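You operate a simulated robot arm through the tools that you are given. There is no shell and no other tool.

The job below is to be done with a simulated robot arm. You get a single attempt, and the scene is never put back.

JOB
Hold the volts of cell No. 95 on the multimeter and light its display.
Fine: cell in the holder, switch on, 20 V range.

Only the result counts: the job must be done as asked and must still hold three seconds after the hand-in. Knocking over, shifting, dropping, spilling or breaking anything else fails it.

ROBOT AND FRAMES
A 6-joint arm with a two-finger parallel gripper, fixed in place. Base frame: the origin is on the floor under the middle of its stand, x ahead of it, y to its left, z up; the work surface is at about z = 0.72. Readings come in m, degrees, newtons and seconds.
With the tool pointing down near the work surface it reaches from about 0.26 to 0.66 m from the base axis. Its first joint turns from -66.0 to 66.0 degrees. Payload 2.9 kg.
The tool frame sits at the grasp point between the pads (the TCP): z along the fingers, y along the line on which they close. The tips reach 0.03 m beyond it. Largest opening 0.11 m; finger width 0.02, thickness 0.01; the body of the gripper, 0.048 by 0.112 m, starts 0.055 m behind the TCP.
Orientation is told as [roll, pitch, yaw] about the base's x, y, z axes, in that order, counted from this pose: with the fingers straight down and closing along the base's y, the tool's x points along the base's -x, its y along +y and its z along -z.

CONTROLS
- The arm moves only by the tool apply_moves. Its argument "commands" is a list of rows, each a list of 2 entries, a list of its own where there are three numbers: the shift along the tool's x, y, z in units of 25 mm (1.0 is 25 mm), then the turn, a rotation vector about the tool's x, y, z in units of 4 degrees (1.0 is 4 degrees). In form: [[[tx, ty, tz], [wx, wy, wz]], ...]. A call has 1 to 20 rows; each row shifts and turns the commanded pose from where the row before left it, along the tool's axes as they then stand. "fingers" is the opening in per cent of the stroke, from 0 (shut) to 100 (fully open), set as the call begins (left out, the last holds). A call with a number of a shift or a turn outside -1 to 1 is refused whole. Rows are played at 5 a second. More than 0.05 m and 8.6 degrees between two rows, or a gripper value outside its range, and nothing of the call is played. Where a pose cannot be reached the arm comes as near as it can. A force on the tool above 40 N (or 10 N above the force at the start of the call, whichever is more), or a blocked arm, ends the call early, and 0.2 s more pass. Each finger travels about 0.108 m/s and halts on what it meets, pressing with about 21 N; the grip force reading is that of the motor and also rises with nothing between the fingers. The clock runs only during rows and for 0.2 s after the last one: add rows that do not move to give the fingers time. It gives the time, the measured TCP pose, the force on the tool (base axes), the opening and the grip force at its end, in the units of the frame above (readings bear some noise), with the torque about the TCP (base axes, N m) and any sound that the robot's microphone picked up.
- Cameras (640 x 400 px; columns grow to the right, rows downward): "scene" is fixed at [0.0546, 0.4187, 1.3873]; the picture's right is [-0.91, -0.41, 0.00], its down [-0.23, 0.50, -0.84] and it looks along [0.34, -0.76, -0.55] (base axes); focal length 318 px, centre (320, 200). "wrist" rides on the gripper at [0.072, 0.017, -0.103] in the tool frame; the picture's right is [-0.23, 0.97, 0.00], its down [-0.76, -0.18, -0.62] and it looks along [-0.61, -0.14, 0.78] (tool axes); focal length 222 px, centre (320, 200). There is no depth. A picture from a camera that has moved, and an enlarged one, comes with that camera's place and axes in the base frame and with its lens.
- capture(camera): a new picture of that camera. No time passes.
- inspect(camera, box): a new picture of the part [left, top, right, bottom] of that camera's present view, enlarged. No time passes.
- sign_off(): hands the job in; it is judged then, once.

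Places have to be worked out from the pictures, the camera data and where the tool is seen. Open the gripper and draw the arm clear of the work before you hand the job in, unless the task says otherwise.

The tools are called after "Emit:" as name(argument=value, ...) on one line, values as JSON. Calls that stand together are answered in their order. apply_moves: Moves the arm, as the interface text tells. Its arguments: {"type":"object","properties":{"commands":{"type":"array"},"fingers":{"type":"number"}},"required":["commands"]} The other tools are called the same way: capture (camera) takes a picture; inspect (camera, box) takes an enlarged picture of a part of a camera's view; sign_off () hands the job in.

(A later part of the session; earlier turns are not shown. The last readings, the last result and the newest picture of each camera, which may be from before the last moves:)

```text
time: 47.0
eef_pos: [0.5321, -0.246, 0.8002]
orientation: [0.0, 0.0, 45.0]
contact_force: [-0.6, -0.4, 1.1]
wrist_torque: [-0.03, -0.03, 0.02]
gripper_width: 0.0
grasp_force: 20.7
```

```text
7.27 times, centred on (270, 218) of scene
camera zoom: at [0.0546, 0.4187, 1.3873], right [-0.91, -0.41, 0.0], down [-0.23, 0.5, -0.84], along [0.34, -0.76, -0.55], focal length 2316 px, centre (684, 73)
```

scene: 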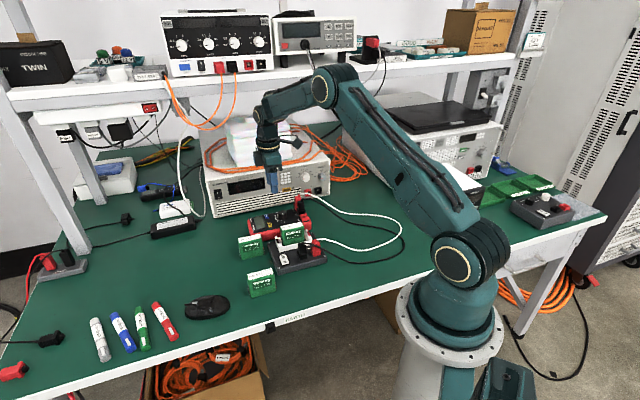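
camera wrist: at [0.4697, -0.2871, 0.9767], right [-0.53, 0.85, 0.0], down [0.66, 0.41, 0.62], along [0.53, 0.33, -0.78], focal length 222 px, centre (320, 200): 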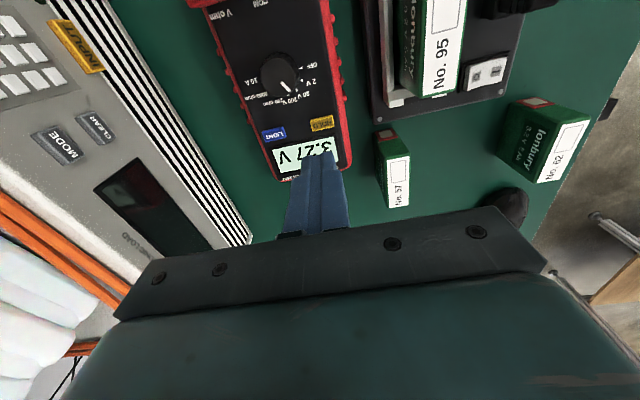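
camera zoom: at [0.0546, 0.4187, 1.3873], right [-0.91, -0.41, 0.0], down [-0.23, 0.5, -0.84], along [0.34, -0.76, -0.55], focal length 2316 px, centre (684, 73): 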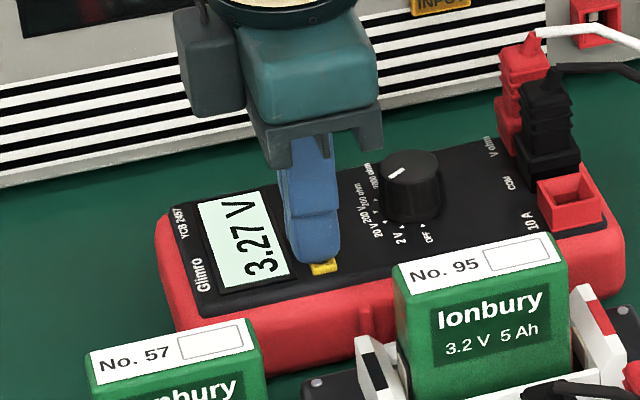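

Nearly touching. Continuing with 1 mm steps.

Emit:
apply_moves(commands=[[[0, 0, 0.04], [0, 0, 0]], [[0, 0, 0.04], [0, 0, 0]], [[0, 0, 0], [0, 0, 0]]])

Emit:
inspect(camera="scene", box=[235, 190, 305, 245])

```text
time: 47.8
eef_pos: [0.5332, -0.2468, 0.7976]
orientation: [-0.1, -0.1, 45.0]
contact_force: [-0.7, -1.5, 4.0]
wrist_torque: [-0.05, 0.02, -0.01]
gripper_width: 0.0001
grasp_force: 21.4
heard: click
```

```text
7.27 times, centred on (270, 218) of scene
camera zoom: at [0.0546, 0.4187, 1.3873], right [-0.91, -0.41, 0.0], down [-0.23, 0.5, -0.84], along [0.34, -0.76, -0.55], focal length 2316 px, centre (684, 73)
```

zoom: 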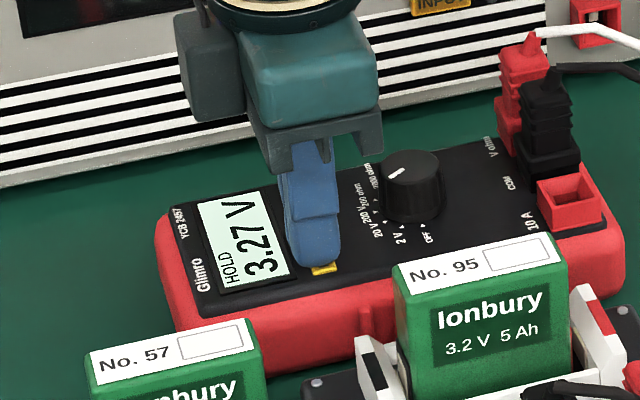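

A click was heard and the display shows "HOLD 3.27 V". Retracting straight up and moving over to the LIGHT button (~48 mm across).

Emit:
apply_moves(commands=[[[0, 0, -0.3], [0, 0, 0]], [[0, 0, -0.8], [0, 0, 0]], [[0, 0, -0.5], [0, 0, 0]], [[0, -0.64, 0], [0, 0, 0]], [[0, -0.64, 0], [0, 0, 0]], [[0, -0.64, 0], [0, 0, 0]], [[0, 0, 0], [0, 0, 0]]])

Emit:
inspect(camera="wrist", box=[230, 60, 410, 220])

Emit:
inspect(camera="scene", box=[235, 190, 305, 245])

```text
time: 49.4
eef_pos: [0.5657, -0.2794, 0.8369]
orientation: [0.1, 0.0, 45.0]
contact_force: [1.1, -0.1, 0.1]
wrist_torque: [-0.02, -0.01, 0.02]
gripper_width: 0.0
grasp_force: 21.4
```

```text
2.50 times, centred on (320, 140) of wrist
camera zoom: at [0.5049, -0.3195, 0.9401], right [-0.53, 0.85, 0.0], down [0.66, 0.41, 0.62], along [0.53, 0.33, -0.78], focal length 555 px, centre (320, 350)
```

zoom: 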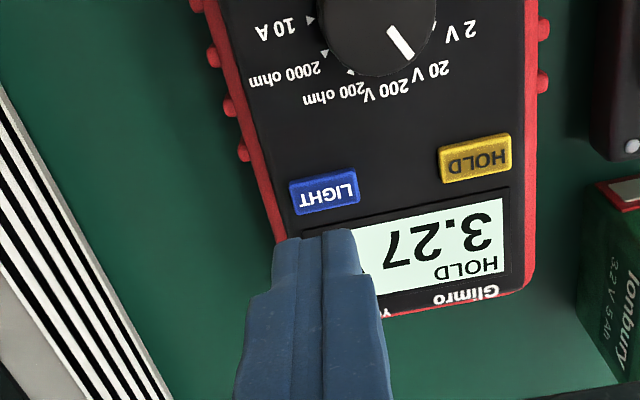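

```text
7.27 times, centred on (270, 218) of scene
camera zoom: at [0.0546, 0.4187, 1.3873], right [-0.91, -0.41, 0.0], down [-0.23, 0.5, -0.84], along [0.34, -0.76, -0.55], focal length 2316 px, centre (684, 73)
```

zoom: 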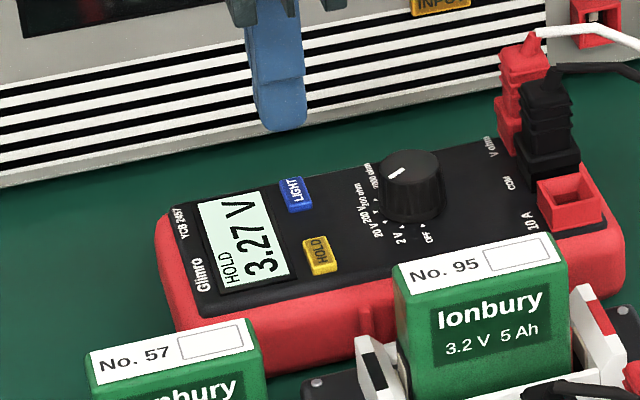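

Aligned over LIGHT within ~1 mm. Descending to just above the button.

Emit:
apply_moves(commands=[[[0, 0, 0.6], [0, 0, 0]], [[0, 0, 0.6], [0, 0, 0]], [[0, 0, 0.2], [0, 0, 0]], [[0, 0, 0], [0, 0, 0]]])

Emit:
inspect(camera="wrist", box=[230, 90, 410, 220])

Emit:
inspect(camera="scene", box=[235, 190, 305, 245])

```text
time: 50.4
eef_pos: [0.5662, -0.2799, 0.8027]
orientation: [0.0, -0.1, 45.0]
contact_force: [0.2, -1.1, 0.0]
wrist_torque: [-0.03, -0.01, 0.03]
gripper_width: 0.0
grasp_force: 21.4
```

```text
3.08 times, centred on (320, 155) of wrist
camera zoom: at [0.5046, -0.3196, 0.9051], right [-0.53, 0.85, 0.0], down [0.66, 0.41, 0.62], along [0.53, 0.33, -0.78], focal length 684 px, centre (320, 338)
```

zoom: 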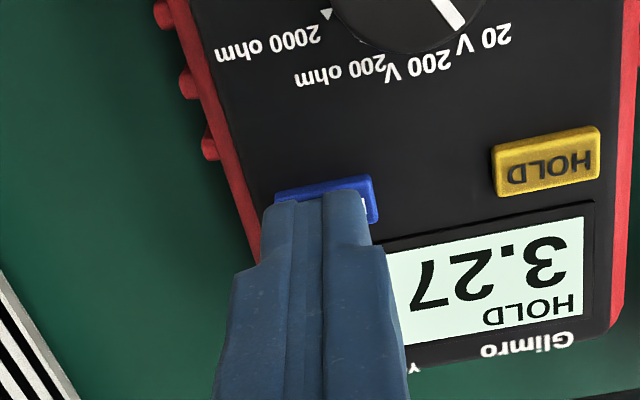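

```text
7.27 times, centred on (270, 218) of scene
camera zoom: at [0.0546, 0.4187, 1.3873], right [-0.91, -0.41, 0.0], down [-0.23, 0.5, -0.84], along [0.34, -0.76, -0.55], focal length 2316 px, centre (684, 73)
```

zoom: 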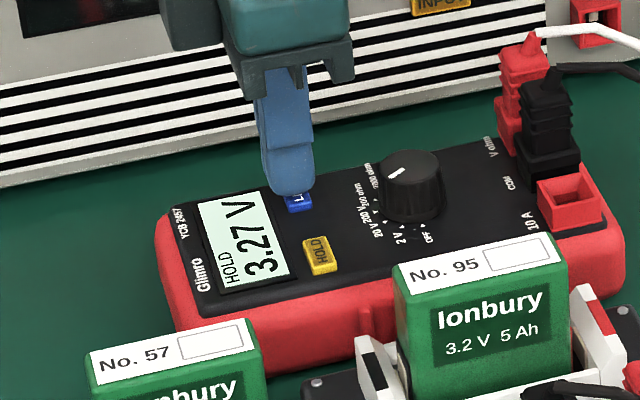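

Tip is just above LIGHT, well aligned. Pressing in 1 mm steps until the click.

Emit:
apply_moves(commands=[[[0, 0, 0.1], [0, 0, 0]], [[0, 0, 0.04], [0, 0, 0]], [[0, 0, 0.04], [0, 0, 0]], [[0, 0, 0], [0, 0, 0]]])

Emit:
inspect(camera="scene", box=[235, 190, 305, 245])

Emit:
inspect(camera="wrist", box=[230, 90, 410, 220])

```text
time: 51.4
eef_pos: [0.5673, -0.2799, 0.798]
orientation: [-0.1, -0.1, 45.0]
contact_force: [0.5, -1.9, 2.5]
wrist_torque: [-0.02, 0.03, -0.01]
gripper_width: 0.0
grasp_force: 20.6
heard: click
```

```text
7.27 times, centred on (270, 218) of scene
camera zoom: at [0.0546, 0.4187, 1.3873], right [-0.91, -0.41, 0.0], down [-0.23, 0.5, -0.84], along [0.34, -0.76, -0.55], focal length 2316 px, centre (684, 73)
```

zoom: 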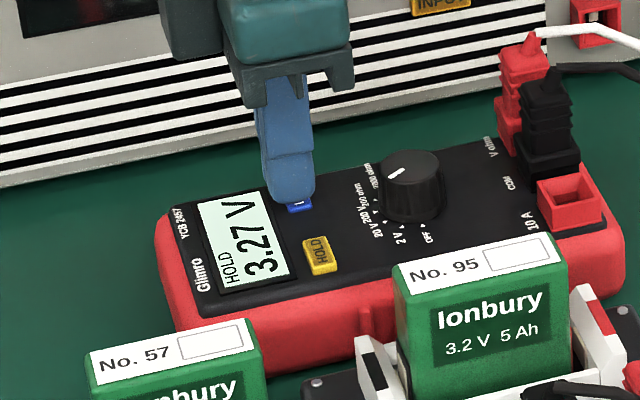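

```text
3.08 times, centred on (320, 155) of wrist
camera zoom: at [0.5047, -0.3194, 0.9008], right [-0.53, 0.85, 0.0], down [0.66, 0.41, 0.62], along [0.53, 0.33, -0.78], focal length 684 px, centre (320, 338)
```

zoom: 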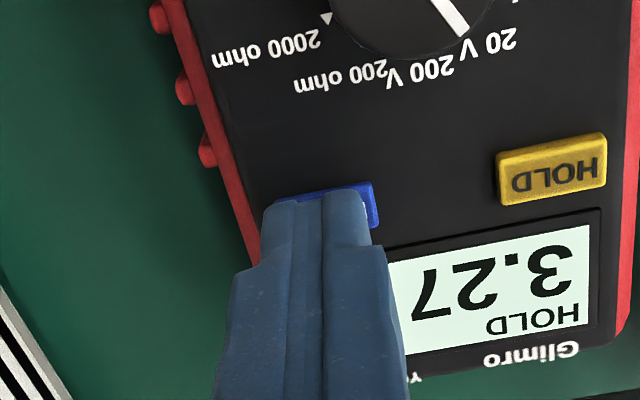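

A click was heard. Retracting straight up and comparing the display's appearance.

Emit:
apply_moves(commands=[[[0, 0, -0.3], [0, 0, 0]], [[0, 0, -0.8], [0, 0, 0]], [[0, 0, -0.8], [0, 0, 0]], [[0, 0, -0.8], [0, 0, 0]], [[0, 0, 0], [0, 0, 0]]])

Emit:
inspect(camera="scene", box=[235, 190, 305, 245])

Emit:
inspect(camera="wrist", box=[230, 60, 410, 220])

Emit:
capture(camera="scene")

```text
time: 52.6
eef_pos: [0.5664, -0.2806, 0.8645]
orientation: [0.0, -0.1, 45.0]
contact_force: [1.2, -0.5, 0.2]
wrist_torque: [0.01, -0.02, -0.04]
gripper_width: 0.0
grasp_force: 21.2
```

```text
7.27 times, centred on (270, 218) of scene
camera zoom: at [0.0546, 0.4187, 1.3873], right [-0.91, -0.41, 0.0], down [-0.23, 0.5, -0.84], along [0.34, -0.76, -0.55], focal length 2316 px, centre (684, 73)
```

zoom: 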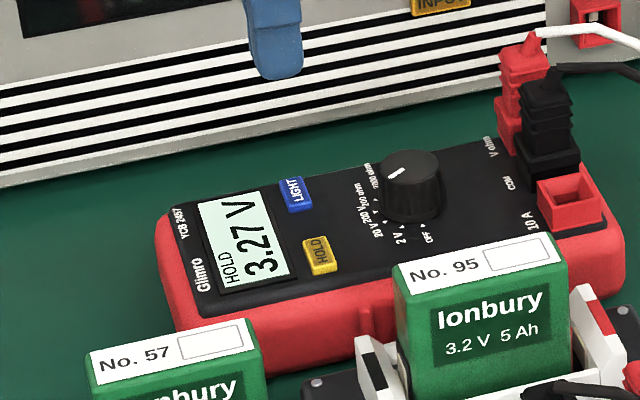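

```text
2.50 times, centred on (320, 140) of wrist
camera zoom: at [0.504, -0.3196, 0.9675], right [-0.53, 0.85, 0.0], down [0.66, 0.41, 0.62], along [0.53, 0.33, -0.78], focal length 555 px, centre (320, 350)
```

zoom: 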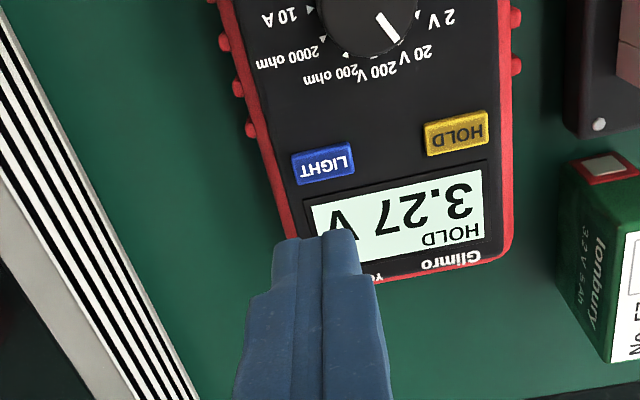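

```text
taken
```

scene: 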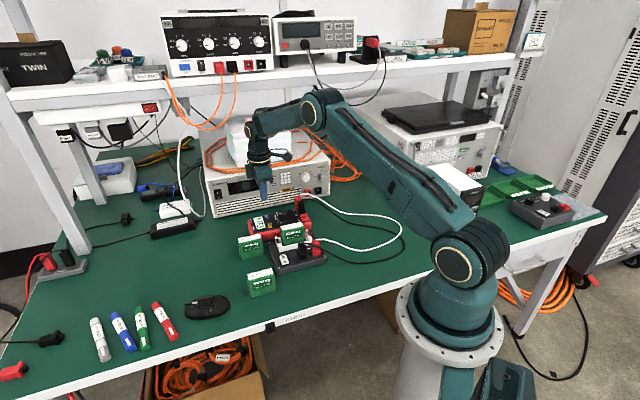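

I'll enlarge the display itself to judge whether it's lit.

Emit:
inspect(camera="scene", box=[250, 208, 280, 234])

Emit:
inspect(camera="wrist", box=[305, 115, 395, 175])

```text
15.38 times, centred on (265, 221) of scene
camera zoom: at [0.0546, 0.4187, 1.3873], right [-0.91, -0.41, 0.0], down [-0.23, 0.5, -0.84], along [0.34, -0.76, -0.55], focal length 4900 px, centre (1166, -123)
```

zoom: 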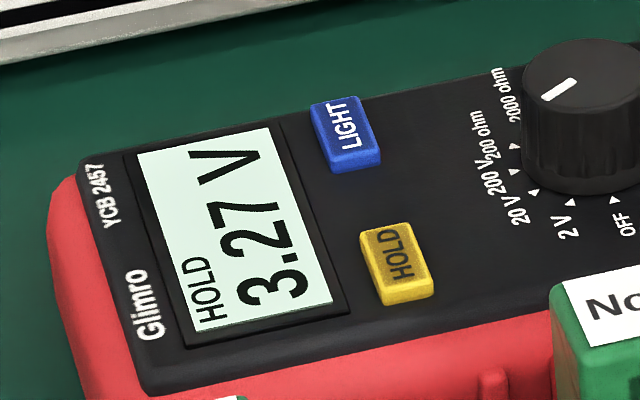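

```text
6.67 times, centred on (350, 145) of wrist
camera zoom: at [0.504, -0.3196, 0.9675], right [-0.53, 0.85, 0.0], down [0.66, 0.41, 0.62], along [0.53, 0.33, -0.78], focal length 1481 px, centre (120, 567)
```

zoom: 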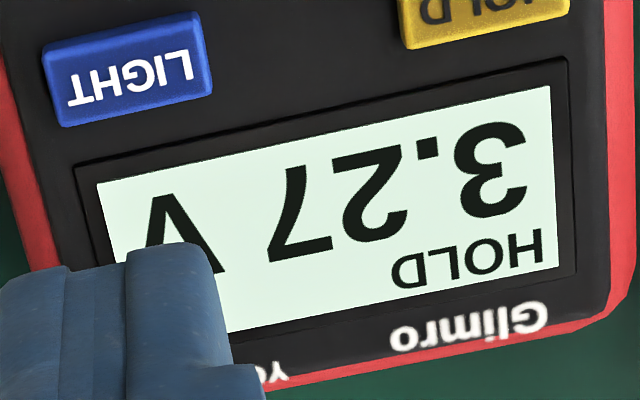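

The display is bright, but it looked similar before the press, so I want certainty. I'll move up a little and let a few seconds pass to see whether its brightness changes.

Emit:
apply_moves(commands=[[[0, 0, -0.6], [0, 0, 0]], [[0, 0, 0], [0, 0, 0]], [[0, 0, 0], [0, 0, 0]], [[0, 0, 0], [0, 0, 0]], [[0, 0, 0], [0, 0, 0]], [[0, 0, 0], [0, 0, 0]], [[0, 0, 0], [0, 0, 0]], [[0, 0, 0], [0, 0, 0]], [[0, 0, 0], [0, 0, 0]], [[0, 0, 0], [0, 0, 0]], [[0, 0, 0], [0, 0, 0]], [[0, 0, 0], [0, 0, 0]], [[0, 0, 0], [0, 0, 0]], [[0, 0, 0], [0, 0, 0]], [[0, 0, 0], [0, 0, 0]], [[0, 0, 0], [0, 0, 0]], [[0, 0, 0], [0, 0, 0]], [[0, 0, 0], [0, 0, 0]], [[0, 0, 0], [0, 0, 0]], [[0, 0, 0], [0, 0, 0]]])

Emit:
inspect(camera="scene", box=[250, 208, 280, 234])

Emit:
inspect(camera="wrist", box=[230, 60, 410, 220])

```text
time: 56.8
eef_pos: [0.5669, -0.2806, 0.8792]
orientation: [0.0, 0.0, 45.0]
contact_force: [0.0, 0.3, 0.2]
wrist_torque: [0.0, 0.04, -0.02]
gripper_width: 0.0001
grasp_force: 21.0
```

```text
15.38 times, centred on (265, 221) of scene
camera zoom: at [0.0546, 0.4187, 1.3873], right [-0.91, -0.41, 0.0], down [-0.23, 0.5, -0.84], along [0.34, -0.76, -0.55], focal length 4900 px, centre (1166, -123)
```

zoom: 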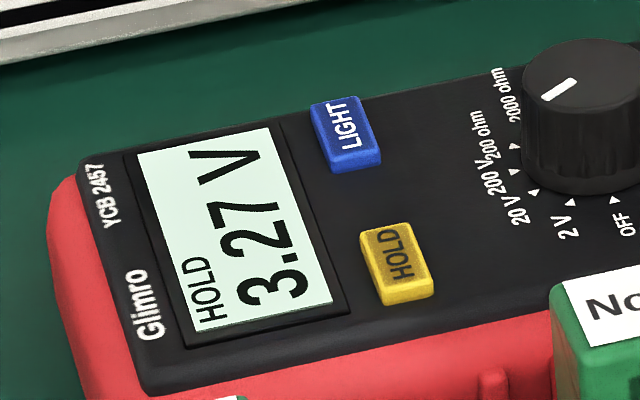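

```text
2.50 times, centred on (320, 140) of wrist
camera zoom: at [0.5042, -0.3192, 0.983], right [-0.53, 0.85, 0.0], down [0.66, 0.41, 0.62], along [0.53, 0.33, -0.78], focal length 555 px, centre (320, 350)
```

zoom: 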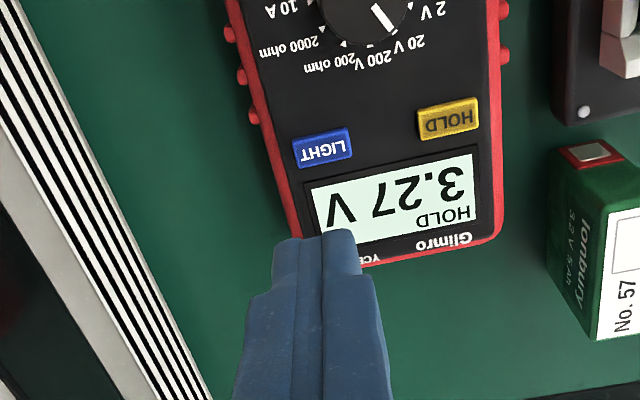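

Nothing timed out. To be certain of the toggle state I'll press LIGHT once more and compare an identical 15x crop of the display (and press again if it gets dimmer).

Emit:
apply_moves(commands=[[[0, 0, 0.8], [0, 0, 0]], [[0, 0, 0.8], [0, 0, 0]], [[0, 0, 0.8], [0, 0, 0]], [[0, 0, 0.5], [0, 0, 0]], [[0, 0, 0.2], [0, 0, 0]], [[0, 0, 0.1], [0, 0, 0]], [[0, 0, 0.05], [0, 0, 0]], [[0, 0, 0.05], [0, 0, 0]], [[0, 0, 0], [0, 0, 0]]])

Emit:
inspect(camera="scene", box=[250, 208, 280, 234])

```text
time: 58.8
eef_pos: [0.5663, -0.2798, 0.7984]
orientation: [0.1, -0.1, 45.0]
contact_force: [0.3, 0.3, 3.0]
wrist_torque: [-0.01, -0.03, 0.0]
gripper_width: 0.0
grasp_force: 21.4
heard: click
```

```text
15.38 times, centred on (265, 221) of scene
camera zoom: at [0.0546, 0.4187, 1.3873], right [-0.91, -0.41, 0.0], down [-0.23, 0.5, -0.84], along [0.34, -0.76, -0.55], focal length 4900 px, centre (1166, -123)
```

zoom: 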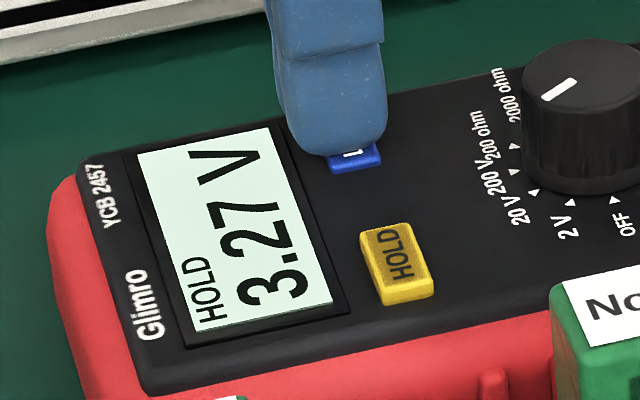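

Another click. Retracting and re-checking the crop unobstructed.

Emit:
apply_moves(commands=[[[0, 0, -0.3], [0, 0, 0]], [[0, 0, -0.8], [0, 0, 0]], [[0, 0, -0.8], [0, 0, 0]], [[0, 0, -0.8], [0, 0, 0]], [[0, 0, -0.6], [0, 0, 0]], [[0, 0, 0], [0, 0, 0]]])

Emit:
inspect(camera="scene", box=[250, 208, 280, 234])

Emit:
inspect(camera="wrist", box=[230, 60, 410, 220])

```text
time: 60.2
eef_pos: [0.5661, -0.28, 0.8792]
orientation: [0.0, 0.0, 44.9]
contact_force: [-0.1, -0.3, 0.5]
wrist_torque: [-0.03, 0.04, -0.04]
gripper_width: 0.0
grasp_force: 21.1
```

```text
15.38 times, centred on (265, 221) of scene
camera zoom: at [0.0546, 0.4187, 1.3873], right [-0.91, -0.41, 0.0], down [-0.23, 0.5, -0.84], along [0.34, -0.76, -0.55], focal length 4900 px, centre (1166, -123)
```

zoom: 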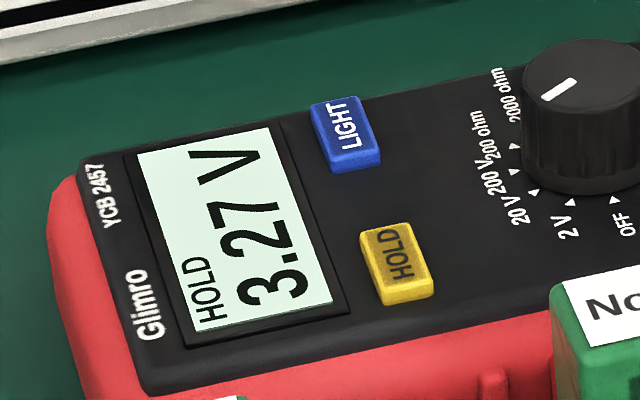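

```text
2.50 times, centred on (320, 140) of wrist
camera zoom: at [0.5042, -0.3188, 0.9831], right [-0.53, 0.85, 0.0], down [0.66, 0.41, 0.62], along [0.53, 0.33, -0.78], focal length 555 px, centre (320, 350)
```

zoom: 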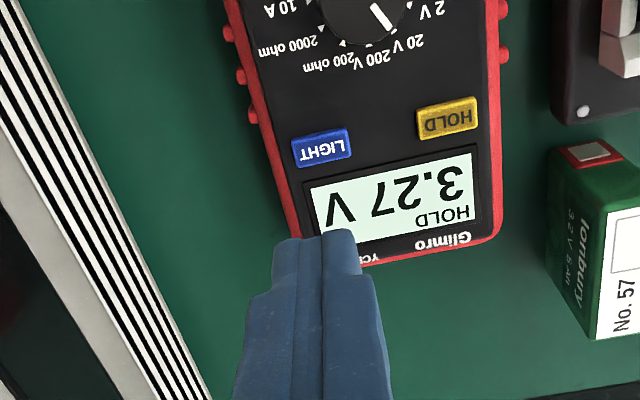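

The crop looks the same as before, so I need a finer colour comparison. I'll enlarge a plain patch of the display next to a reference (bezel/label) in the current state.

Emit:
inspect(camera="scene", box=[252, 216, 260, 221])

Emit:
inspect(camera="wrist", box=[314, 118, 390, 160])

```text
16.00 times, centred on (256, 218) of scene
camera zoom: at [0.0546, 0.4187, 1.3873], right [-0.91, -0.41, 0.0], down [-0.23, 0.5, -0.84], along [0.34, -0.76, -0.55], focal length 5096 px, centre (1344, -96)
```

zoom: 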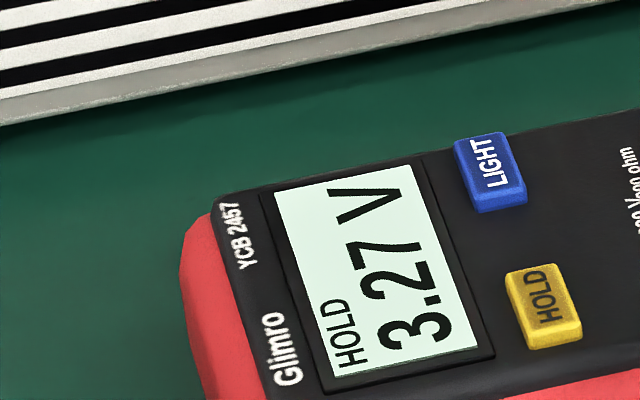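

```text
8.42 times, centred on (352, 139) of wrist
camera zoom: at [0.5042, -0.3188, 0.9831], right [-0.53, 0.85, 0.0], down [0.66, 0.41, 0.62], along [0.53, 0.33, -0.78], focal length 1870 px, centre (50, 714)
```

zoom: 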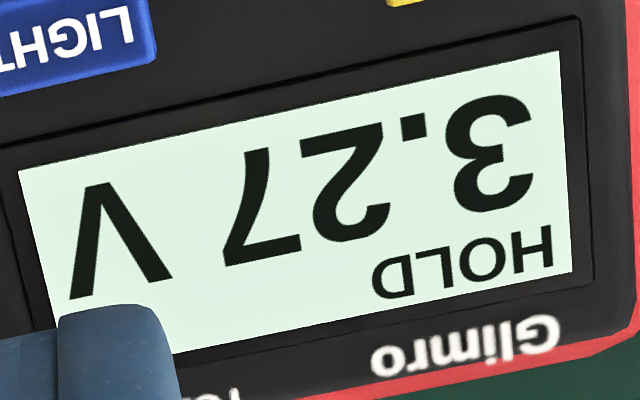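

I'll take the same 7.3x crop I had before and after the first press for a like-for-like comparison.

Emit:
inspect(camera="scene", box=[235, 190, 305, 245])

Emit:
capture(camera="scene")

Emit:
capture(camera="wrist")

```text
7.27 times, centred on (270, 218) of scene
camera zoom: at [0.0546, 0.4187, 1.3873], right [-0.91, -0.41, 0.0], down [-0.23, 0.5, -0.84], along [0.34, -0.76, -0.55], focal length 2316 px, centre (684, 73)
```

zoom: 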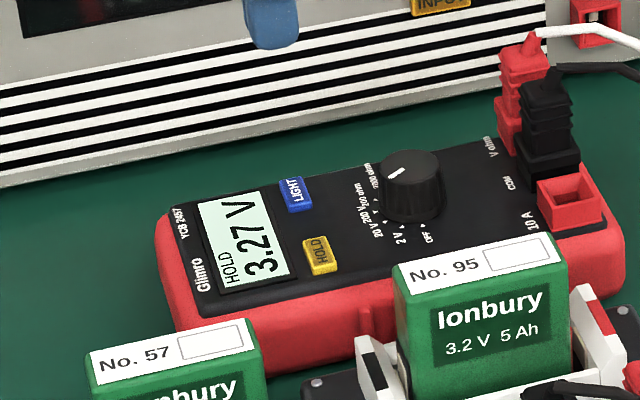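

```text
taken
```

scene: 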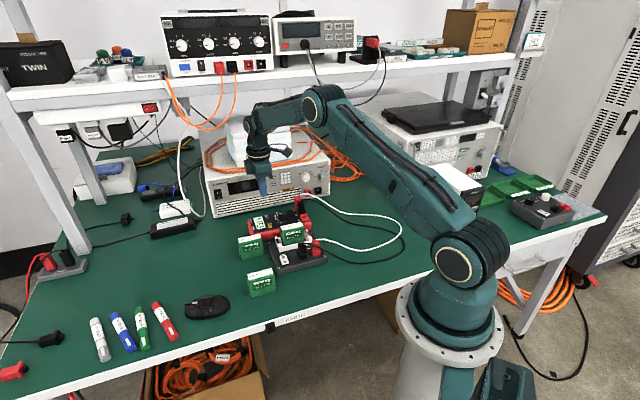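

```text
taken
camera wrist: at [0.5042, -0.3188, 0.9831], right [-0.53, 0.85, 0.0], down [0.66, 0.41, 0.62], along [0.53, 0.33, -0.78], focal length 222 px, centre (320, 200)
```

wrist: 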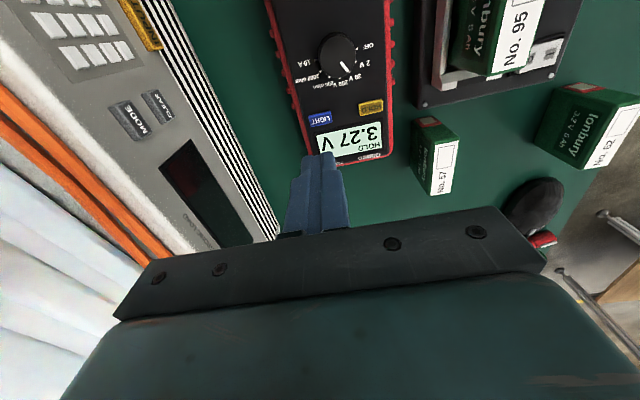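

Two LIGHT clicks have registered so far, an even count, with no visible difference I can trust. A third press (odd count) is the safe choice for a toggle; I'll hold it about a second and then compare the same crops again.

Emit:
apply_moves(commands=[[[0, 0, 0.8], [0, 0, 0]], [[0, 0, 0.8], [0, 0, 0]], [[0, 0, 0.8], [0, 0, 0]], [[0, 0, 0.5], [0, 0, 0]], [[0, 0, 0.2], [0, 0, 0]], [[0, 0, 0.1], [0, 0, 0]], [[0, 0, 0.05], [0, 0, 0]], [[0, 0, 0.05], [0, 0, 0]], [[0, 0, 0], [0, 0, 0]], [[0, 0, 0], [0, 0, 0]], [[0, 0, 0], [0, 0, 0]], [[0, 0, 0], [0, 0, 0]], [[0, 0, 0], [0, 0, 0]]])

Emit:
inspect(camera="scene", box=[252, 216, 260, 221])

```text
time: 63.0
eef_pos: [0.5667, -0.28, 0.7976]
orientation: [0.0, -0.1, 45.0]
contact_force: [0.8, -1.2, 2.9]
wrist_torque: [-0.06, -0.01, 0.03]
gripper_width: 0.0001
grasp_force: 20.9
heard: click
```

```text
16.00 times, centred on (256, 218) of scene
camera zoom: at [0.0546, 0.4187, 1.3873], right [-0.91, -0.41, 0.0], down [-0.23, 0.5, -0.84], along [0.34, -0.76, -0.55], focal length 5096 px, centre (1344, -96)
```

zoom: 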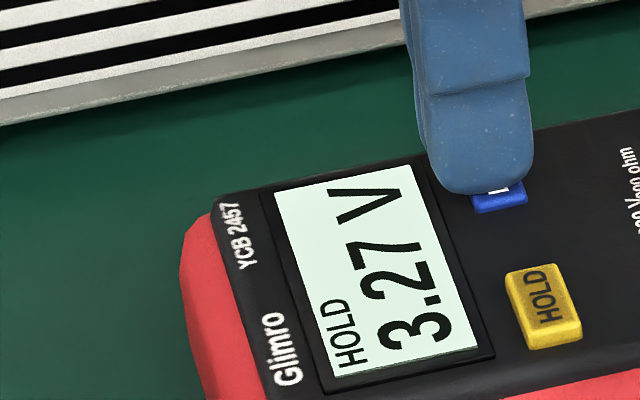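

Third click registered. Retracting and taking the same crops.

Emit:
apply_moves(commands=[[[0, 0, -0.3], [0, 0, 0]], [[0, 0, -0.8], [0, 0, 0]], [[0, 0, -0.8], [0, 0, 0]], [[0, 0, -0.8], [0, 0, 0]], [[0, 0, -0.6], [0, 0, 0]], [[0, 0, 0], [0, 0, 0]]])

Emit:
inspect(camera="scene", box=[252, 216, 260, 221])

Emit:
inspect(camera="wrist", box=[314, 118, 390, 160])

Emit:
capture(camera="wrist")

```text
time: 64.4
eef_pos: [0.5671, -0.2797, 0.8804]
orientation: [-0.1, 0.0, 45.0]
contact_force: [0.8, 1.2, -0.4]
wrist_torque: [-0.03, 0.03, -0.01]
gripper_width: 0.0
grasp_force: 21.2
```

```text
16.00 times, centred on (256, 218) of scene
camera zoom: at [0.0546, 0.4187, 1.3873], right [-0.91, -0.41, 0.0], down [-0.23, 0.5, -0.84], along [0.34, -0.76, -0.55], focal length 5096 px, centre (1344, -96)
```

zoom: 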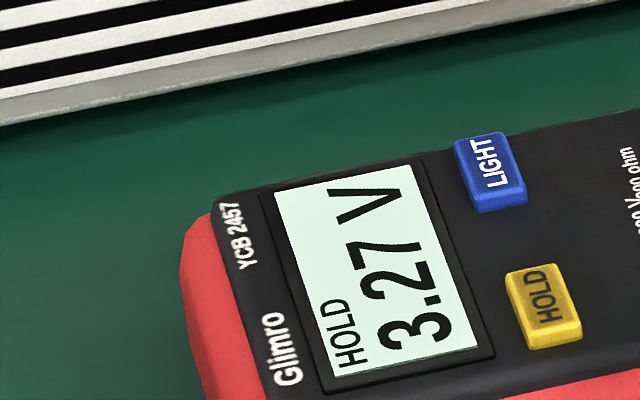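

```text
8.42 times, centred on (352, 139) of wrist
camera zoom: at [0.5048, -0.3189, 0.9831], right [-0.53, 0.85, 0.0], down [0.66, 0.41, 0.62], along [0.53, 0.33, -0.78], focal length 1870 px, centre (50, 714)
```

zoom: 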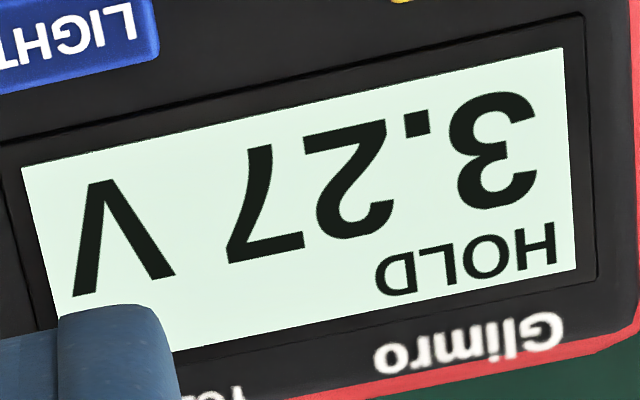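

```text
taken
camera wrist: at [0.5048, -0.3189, 0.9831], right [-0.53, 0.85, 0.0], down [0.66, 0.41, 0.62], along [0.53, 0.33, -0.78], focal length 222 px, centre (320, 200)
```

wrist: 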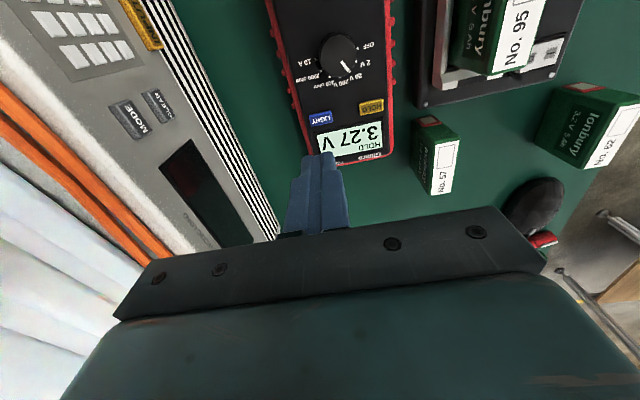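

No perceptible change between odd and even presses. I'll now draw the arm clear (up and away over the holder at safe height), opening the gripper, then wait to see whether the display dims on its own.

Emit:
apply_moves(commands=[[[0, 0, -0.8], [0, 0, 0]], [[0.24, 0.8, -0.5], [0, 0, 0]], [[0.24, 0.8, -0.5], [0, 0, 0]], [[0.24, 0.8, -0.5], [0, 0, 0]], [[0.24, 0.8, -0.5], [0, 0, 0]], [[0.24, 0.8, -0.5], [0, 0, 0]], [[0.24, 0.8, -0.5], [0, 0, 0]], [[0.24, 0.8, -0.5], [0, 0, 0]], [[0.24, 0.8, -0.5], [0, 0, 0]], [[0, 0, 0], [0, 0, 0]]])

Emit:
apply_moves(commands=[[[0, 0, 0], [0, 0, 0]], [[0, 0, 0], [0, 0, 0]], [[0, 0, 0], [0, 0, 0]], [[0, 0, 0], [0, 0, 0]], [[0, 0, 0], [0, 0, 0]], [[0, 0, 0], [0, 0, 0]], [[0, 0, 0], [0, 0, 0]], [[0, 0, 0], [0, 0, 0]], [[0, 0, 0], [0, 0, 0]], [[0, 0, 0], [0, 0, 0]]], fingers=100)

Emit:
inspect(camera="scene", box=[252, 216, 260, 221])

Emit:
capture(camera="wrist")

Emit:
capture(camera="scene")

```text
time: 66.6
eef_pos: [0.4184, -0.1997, 1.0005]
orientation: [-0.1, 0.0, 44.9]
contact_force: [-0.5, 0.1, -0.6]
wrist_torque: [0.04, 0.0, -0.02]
gripper_width: 0.0001
grasp_force: 21.3
```

```text
time: 68.8
eef_pos: [0.4205, -0.2, 1.0008]
orientation: [-0.1, -0.1, 45.0]
contact_force: [0.8, -0.3, 0.2]
wrist_torque: [0.02, 0.01, 0.03]
gripper_width: 0.1099
grasp_force: 0.1
```

```text
16.00 times, centred on (256, 218) of scene
camera zoom: at [0.0546, 0.4187, 1.3873], right [-0.91, -0.41, 0.0], down [-0.23, 0.5, -0.84], along [0.34, -0.76, -0.55], focal length 5096 px, centre (1344, -96)
```

zoom: 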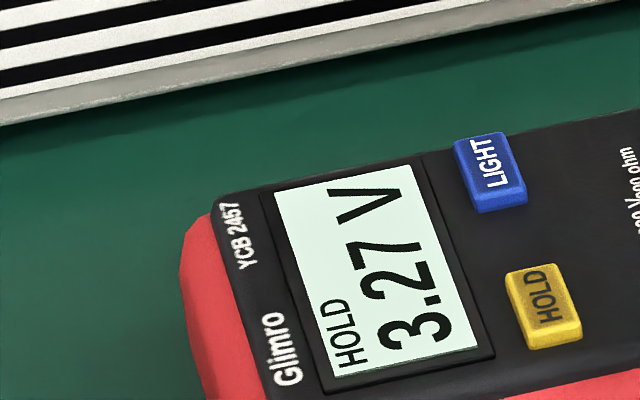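

```text
taken
camera wrist: at [0.3571, -0.2394, 1.1038], right [-0.53, 0.85, 0.0], down [0.66, 0.41, 0.62], along [0.53, 0.33, -0.78], focal length 222 px, centre (320, 200)
```

wrist: 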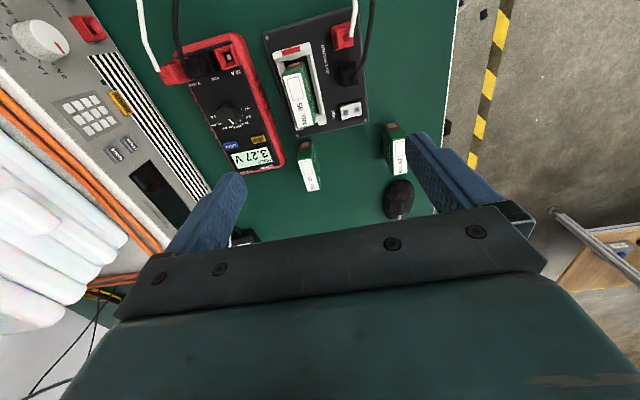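

```text
taken
```

scene: 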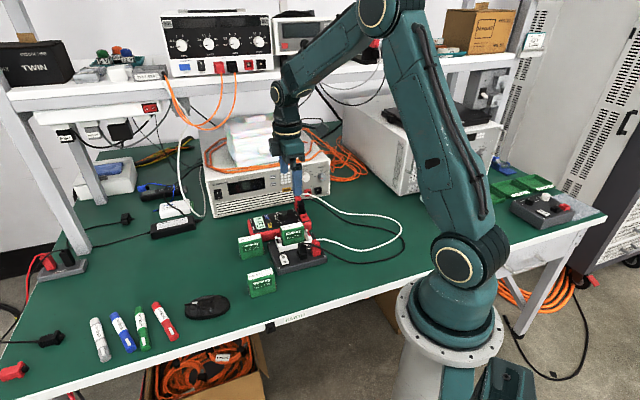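

Arm is clear and gripper open; display still bright with HOLD 3.27 V. Waiting a while to see if anything times out.

Emit:
apply_moves(commands=[[[0, 0, 0], [0, 0, 0]], [[0, 0, 0], [0, 0, 0]], [[0, 0, 0], [0, 0, 0]], [[0, 0, 0], [0, 0, 0]], [[0, 0, 0], [0, 0, 0]], [[0, 0, 0], [0, 0, 0]], [[0, 0, 0], [0, 0, 0]], [[0, 0, 0], [0, 0, 0]], [[0, 0, 0], [0, 0, 0]], [[0, 0, 0], [0, 0, 0]], [[0, 0, 0], [0, 0, 0]], [[0, 0, 0], [0, 0, 0]], [[0, 0, 0], [0, 0, 0]], [[0, 0, 0], [0, 0, 0]], [[0, 0, 0], [0, 0, 0]], [[0, 0, 0], [0, 0, 0]], [[0, 0, 0], [0, 0, 0]], [[0, 0, 0], [0, 0, 0]], [[0, 0, 0], [0, 0, 0]], [[0, 0, 0], [0, 0, 0]]])

Emit:
apply_moves(commands=[[[0, 0, 0], [0, 0, 0]], [[0, 0, 0], [0, 0, 0]], [[0, 0, 0], [0, 0, 0]], [[0, 0, 0], [0, 0, 0]], [[0, 0, 0], [0, 0, 0]], [[0, 0, 0], [0, 0, 0]], [[0, 0, 0], [0, 0, 0]], [[0, 0, 0], [0, 0, 0]], [[0, 0, 0], [0, 0, 0]], [[0, 0, 0], [0, 0, 0]], [[0, 0, 0], [0, 0, 0]], [[0, 0, 0], [0, 0, 0]], [[0, 0, 0], [0, 0, 0]], [[0, 0, 0], [0, 0, 0]], [[0, 0, 0], [0, 0, 0]], [[0, 0, 0], [0, 0, 0]], [[0, 0, 0], [0, 0, 0]], [[0, 0, 0], [0, 0, 0]], [[0, 0, 0], [0, 0, 0]], [[0, 0, 0], [0, 0, 0]]])

Emit:
apply_moves(commands=[[[0, 0, 0], [0, 0, 0]], [[0, 0, 0], [0, 0, 0]], [[0, 0, 0], [0, 0, 0]], [[0, 0, 0], [0, 0, 0]], [[0, 0, 0], [0, 0, 0]], [[0, 0, 0], [0, 0, 0]], [[0, 0, 0], [0, 0, 0]], [[0, 0, 0], [0, 0, 0]], [[0, 0, 0], [0, 0, 0]], [[0, 0, 0], [0, 0, 0]], [[0, 0, 0], [0, 0, 0]], [[0, 0, 0], [0, 0, 0]], [[0, 0, 0], [0, 0, 0]], [[0, 0, 0], [0, 0, 0]], [[0, 0, 0], [0, 0, 0]], [[0, 0, 0], [0, 0, 0]], [[0, 0, 0], [0, 0, 0]], [[0, 0, 0], [0, 0, 0]], [[0, 0, 0], [0, 0, 0]], [[0, 0, 0], [0, 0, 0]]])

Emit:
inspect(camera="scene", box=[252, 216, 260, 221])

Emit:
inspect(camera="wrist", box=[180, 20, 380, 190])

```text
time: 73.0
eef_pos: [0.4192, -0.2006, 1.0007]
orientation: [0.1, 0.0, 45.0]
contact_force: [0.5, -0.9, -0.1]
wrist_torque: [-0.03, -0.02, -0.01]
gripper_width: 0.1097
grasp_force: 0.1
```

```text
time: 77.2
eef_pos: [0.418, -0.2015, 1.0024]
orientation: [0.0, 0.0, 44.9]
contact_force: [-0.9, -1.0, -0.2]
wrist_torque: [0.0, -0.02, -0.01]
gripper_width: 0.1102
grasp_force: 0.0
```

```text
time: 81.4
eef_pos: [0.4181, -0.2006, 1.0004]
orientation: [0.1, 0.1, 45.0]
contact_force: [-0.4, 0.3, 1.0]
wrist_torque: [0.01, 0.03, 0.0]
gripper_width: 0.1099
grasp_force: 0.0
```

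```text
16.00 times, centred on (256, 218) of scene
camera zoom: at [0.0546, 0.4187, 1.3873], right [-0.91, -0.41, 0.0], down [-0.23, 0.5, -0.84], along [0.34, -0.76, -0.55], focal length 5096 px, centre (1344, -96)
```

zoom: 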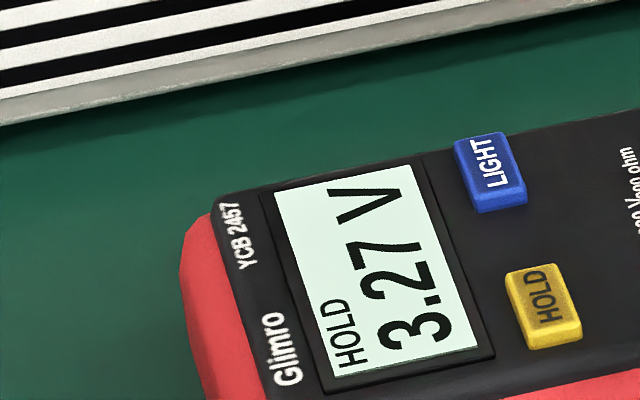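

```text
2.35 times, centred on (280, 105) of wrist
camera zoom: at [0.3571, -0.2394, 1.1038], right [-0.53, 0.85, 0.0], down [0.66, 0.41, 0.62], along [0.53, 0.33, -0.78], focal length 523 px, centre (414, 424)
```

zoom: 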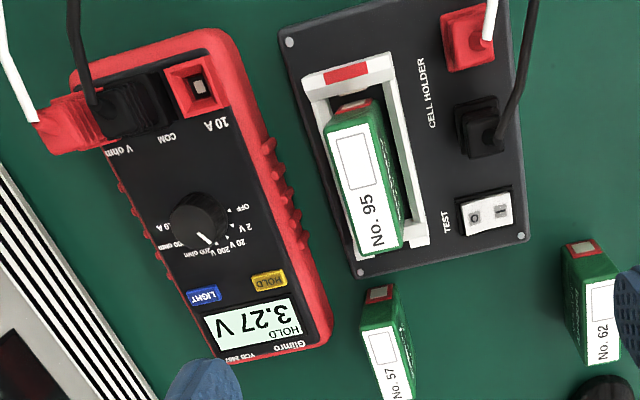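

No dimming after 18 s. I'll wait longer to rule out a backlight timeout before handing in.

Emit:
apply_moves(commands=[[[0, 0, 0], [0, 0, 0]], [[0, 0, 0], [0, 0, 0]], [[0, 0, 0], [0, 0, 0]], [[0, 0, 0], [0, 0, 0]], [[0, 0, 0], [0, 0, 0]], [[0, 0, 0], [0, 0, 0]], [[0, 0, 0], [0, 0, 0]], [[0, 0, 0], [0, 0, 0]], [[0, 0, 0], [0, 0, 0]], [[0, 0, 0], [0, 0, 0]], [[0, 0, 0], [0, 0, 0]], [[0, 0, 0], [0, 0, 0]], [[0, 0, 0], [0, 0, 0]], [[0, 0, 0], [0, 0, 0]], [[0, 0, 0], [0, 0, 0]], [[0, 0, 0], [0, 0, 0]], [[0, 0, 0], [0, 0, 0]], [[0, 0, 0], [0, 0, 0]], [[0, 0, 0], [0, 0, 0]], [[0, 0, 0], [0, 0, 0]]])

Emit:
apply_moves(commands=[[[0, 0, 0], [0, 0, 0]], [[0, 0, 0], [0, 0, 0]], [[0, 0, 0], [0, 0, 0]], [[0, 0, 0], [0, 0, 0]], [[0, 0, 0], [0, 0, 0]], [[0, 0, 0], [0, 0, 0]], [[0, 0, 0], [0, 0, 0]], [[0, 0, 0], [0, 0, 0]], [[0, 0, 0], [0, 0, 0]], [[0, 0, 0], [0, 0, 0]], [[0, 0, 0], [0, 0, 0]], [[0, 0, 0], [0, 0, 0]], [[0, 0, 0], [0, 0, 0]], [[0, 0, 0], [0, 0, 0]], [[0, 0, 0], [0, 0, 0]], [[0, 0, 0], [0, 0, 0]], [[0, 0, 0], [0, 0, 0]], [[0, 0, 0], [0, 0, 0]], [[0, 0, 0], [0, 0, 0]], [[0, 0, 0], [0, 0, 0]]])

Emit:
apply_moves(commands=[[[0, 0, 0], [0, 0, 0]], [[0, 0, 0], [0, 0, 0]], [[0, 0, 0], [0, 0, 0]], [[0, 0, 0], [0, 0, 0]], [[0, 0, 0], [0, 0, 0]], [[0, 0, 0], [0, 0, 0]], [[0, 0, 0], [0, 0, 0]], [[0, 0, 0], [0, 0, 0]], [[0, 0, 0], [0, 0, 0]], [[0, 0, 0], [0, 0, 0]], [[0, 0, 0], [0, 0, 0]], [[0, 0, 0], [0, 0, 0]], [[0, 0, 0], [0, 0, 0]], [[0, 0, 0], [0, 0, 0]], [[0, 0, 0], [0, 0, 0]], [[0, 0, 0], [0, 0, 0]], [[0, 0, 0], [0, 0, 0]], [[0, 0, 0], [0, 0, 0]], [[0, 0, 0], [0, 0, 0]], [[0, 0, 0], [0, 0, 0]]])

Emit:
apply_moves(commands=[[[0, 0, 0], [0, 0, 0]], [[0, 0, 0], [0, 0, 0]], [[0, 0, 0], [0, 0, 0]], [[0, 0, 0], [0, 0, 0]], [[0, 0, 0], [0, 0, 0]], [[0, 0, 0], [0, 0, 0]], [[0, 0, 0], [0, 0, 0]], [[0, 0, 0], [0, 0, 0]], [[0, 0, 0], [0, 0, 0]], [[0, 0, 0], [0, 0, 0]], [[0, 0, 0], [0, 0, 0]], [[0, 0, 0], [0, 0, 0]], [[0, 0, 0], [0, 0, 0]], [[0, 0, 0], [0, 0, 0]], [[0, 0, 0], [0, 0, 0]], [[0, 0, 0], [0, 0, 0]], [[0, 0, 0], [0, 0, 0]], [[0, 0, 0], [0, 0, 0]], [[0, 0, 0], [0, 0, 0]], [[0, 0, 0], [0, 0, 0]]])

Emit:
inspect(camera="scene", box=[252, 216, 260, 221])

```text
time: 85.6
eef_pos: [0.4192, -0.1997, 1.0006]
orientation: [-0.1, 0.0, 45.0]
contact_force: [-0.4, -0.4, 0.3]
wrist_torque: [0.01, 0.01, 0.0]
gripper_width: 0.1099
grasp_force: 0.2
```

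```text
time: 89.8
eef_pos: [0.4194, -0.2005, 1.0004]
orientation: [0.1, 0.0, 45.1]
contact_force: [0.2, 0.4, 0.0]
wrist_torque: [0.02, 0.0, 0.01]
gripper_width: 0.11
grasp_force: 0.1
```

```text
time: 94.0
eef_pos: [0.4178, -0.1998, 1.0011]
orientation: [0.1, 0.0, 45.0]
contact_force: [0.2, 0.5, 0.1]
wrist_torque: [-0.01, 0.03, 0.0]
gripper_width: 0.11
grasp_force: 0.0
```

```text
time: 98.2
eef_pos: [0.4196, -0.1996, 1.001]
orientation: [0.0, 0.0, 45.1]
contact_force: [-0.6, -0.6, -1.0]
wrist_torque: [0.03, 0.04, 0.0]
gripper_width: 0.1101
grasp_force: 0.0
```

```text
16.00 times, centred on (256, 218) of scene
camera zoom: at [0.0546, 0.4187, 1.3873], right [-0.91, -0.41, 0.0], down [-0.23, 0.5, -0.84], along [0.34, -0.76, -0.55], focal length 5096 px, centre (1344, -96)
```

zoom: 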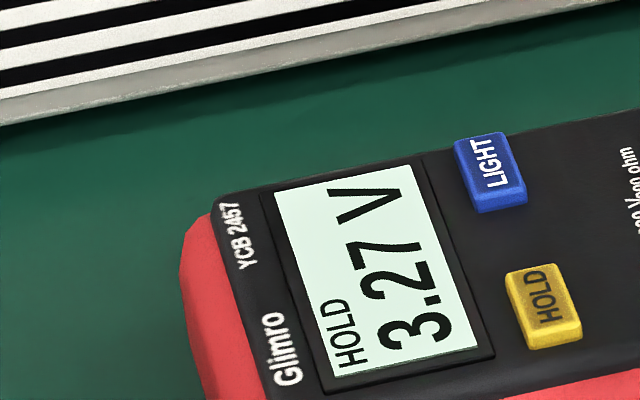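

Still steady after 35 s: HOLD 3.27 V and bright, with an odd number of LIGHT presses. I'll raise the arm to its starting height and do a last check that nothing else has shifted.

Emit:
apply_moves(commands=[[[0, 0, -0.8], [0, 0, 0]], [[0, 0, -0.8], [0, 0, 0]], [[0, 0, -0.8], [0, 0, 0]], [[0, 0, -0.8], [0, 0, 0]], [[0, 0, 0], [0, 0, 0]], [[0, 0, 0], [0, 0, 0]]], fingers=100)

Emit:
inspect(camera="scene", box=[220, 180, 340, 300])

Emit:
inspect(camera="scene", box=[265, 215, 325, 270])

Emit:
capture(camera="scene")

```text
time: 99.6
eef_pos: [0.4192, -0.2023, 1.0794]
orientation: [0.0, 0.0, 45.0]
contact_force: [0.5, -0.1, -0.1]
wrist_torque: [0.0, 0.01, -0.02]
gripper_width: 0.11
grasp_force: 0.0
```

```text
3.33 times, centred on (280, 240) of scene
camera zoom: at [0.0546, 0.4187, 1.3873], right [-0.91, -0.41, 0.0], down [-0.23, 0.5, -0.84], along [0.34, -0.76, -0.55], focal length 1062 px, centre (453, 67)
```

zoom: 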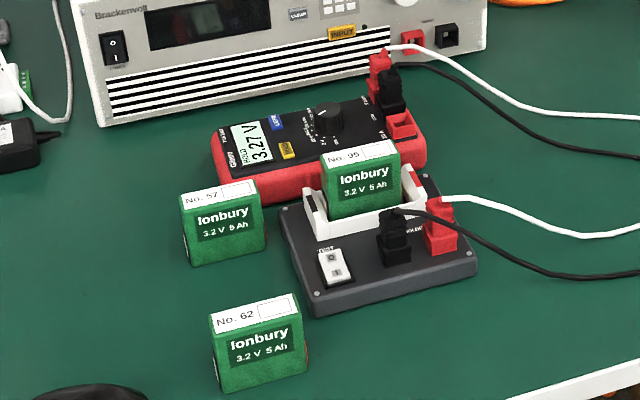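

```text
7.27 times, centred on (295, 242) of scene
camera zoom: at [0.0546, 0.4187, 1.3873], right [-0.91, -0.41, 0.0], down [-0.23, 0.5, -0.84], along [0.34, -0.76, -0.55], focal length 2316 px, centre (502, -109)
```

zoom: 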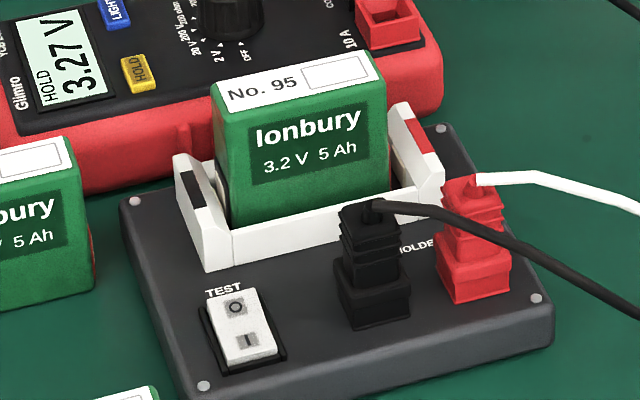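

```text
taken
```

scene: 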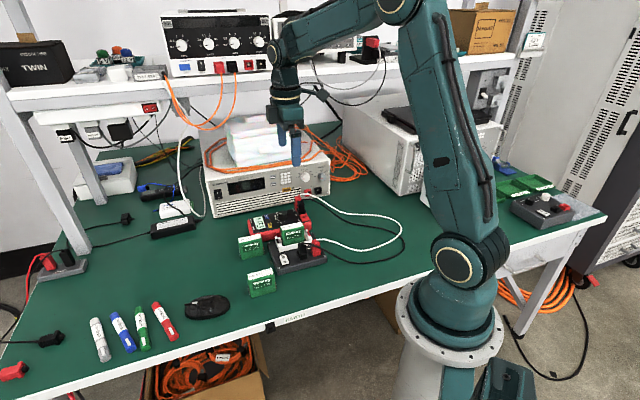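

Everything else sits at its original pixels. One last like-for-like check of the display against the crop taken before any LIGHT press.

Emit:
inspect(camera="scene", box=[235, 175, 325, 245])

Emit:
inspect(camera="scene", box=[235, 190, 305, 245])

```text
5.71 times, centred on (280, 210) of scene
camera zoom: at [0.0546, 0.4187, 1.3873], right [-0.91, -0.41, 0.0], down [-0.23, 0.5, -0.84], along [0.34, -0.76, -0.55], focal length 1820 px, centre (549, 143)
```

zoom: 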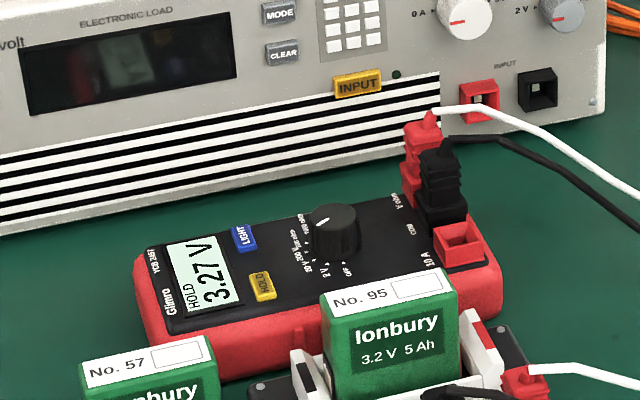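

```text
7.27 times, centred on (270, 218) of scene
camera zoom: at [0.0546, 0.4187, 1.3873], right [-0.91, -0.41, 0.0], down [-0.23, 0.5, -0.84], along [0.34, -0.76, -0.55], focal length 2316 px, centre (684, 73)
```

zoom: 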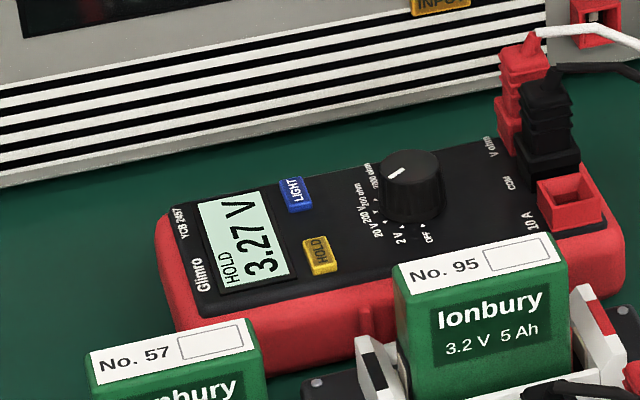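

The display may look a touch different here; re-checking with the 16x crop at this moment.

Emit:
inspect(camera="scene", box=[252, 216, 260, 221])

Emit:
inspect(camera="wrist", box=[180, 20, 380, 190])

```text
16.00 times, centred on (256, 218) of scene
camera zoom: at [0.0546, 0.4187, 1.3873], right [-0.91, -0.41, 0.0], down [-0.23, 0.5, -0.84], along [0.34, -0.76, -0.55], focal length 5096 px, centre (1344, -96)
```

zoom: 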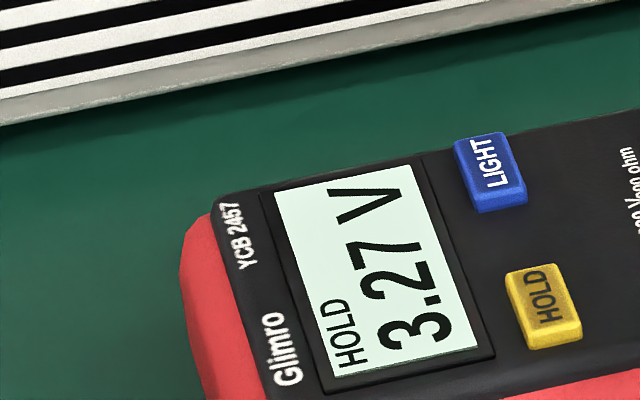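

```text
2.35 times, centred on (280, 105) of wrist
camera zoom: at [0.3571, -0.2404, 1.1829], right [-0.53, 0.85, 0.0], down [0.66, 0.41, 0.62], along [0.53, 0.33, -0.78], focal length 523 px, centre (414, 424)
```

zoom: 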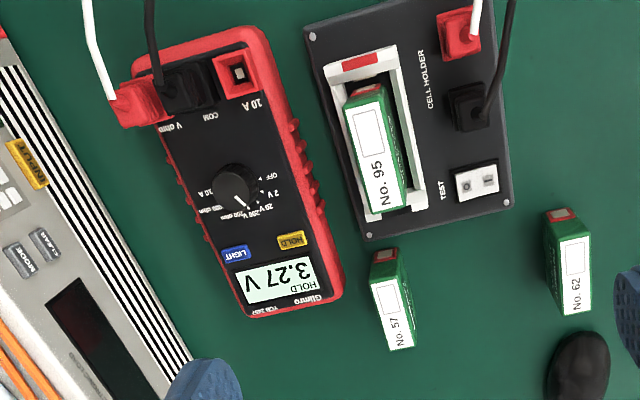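

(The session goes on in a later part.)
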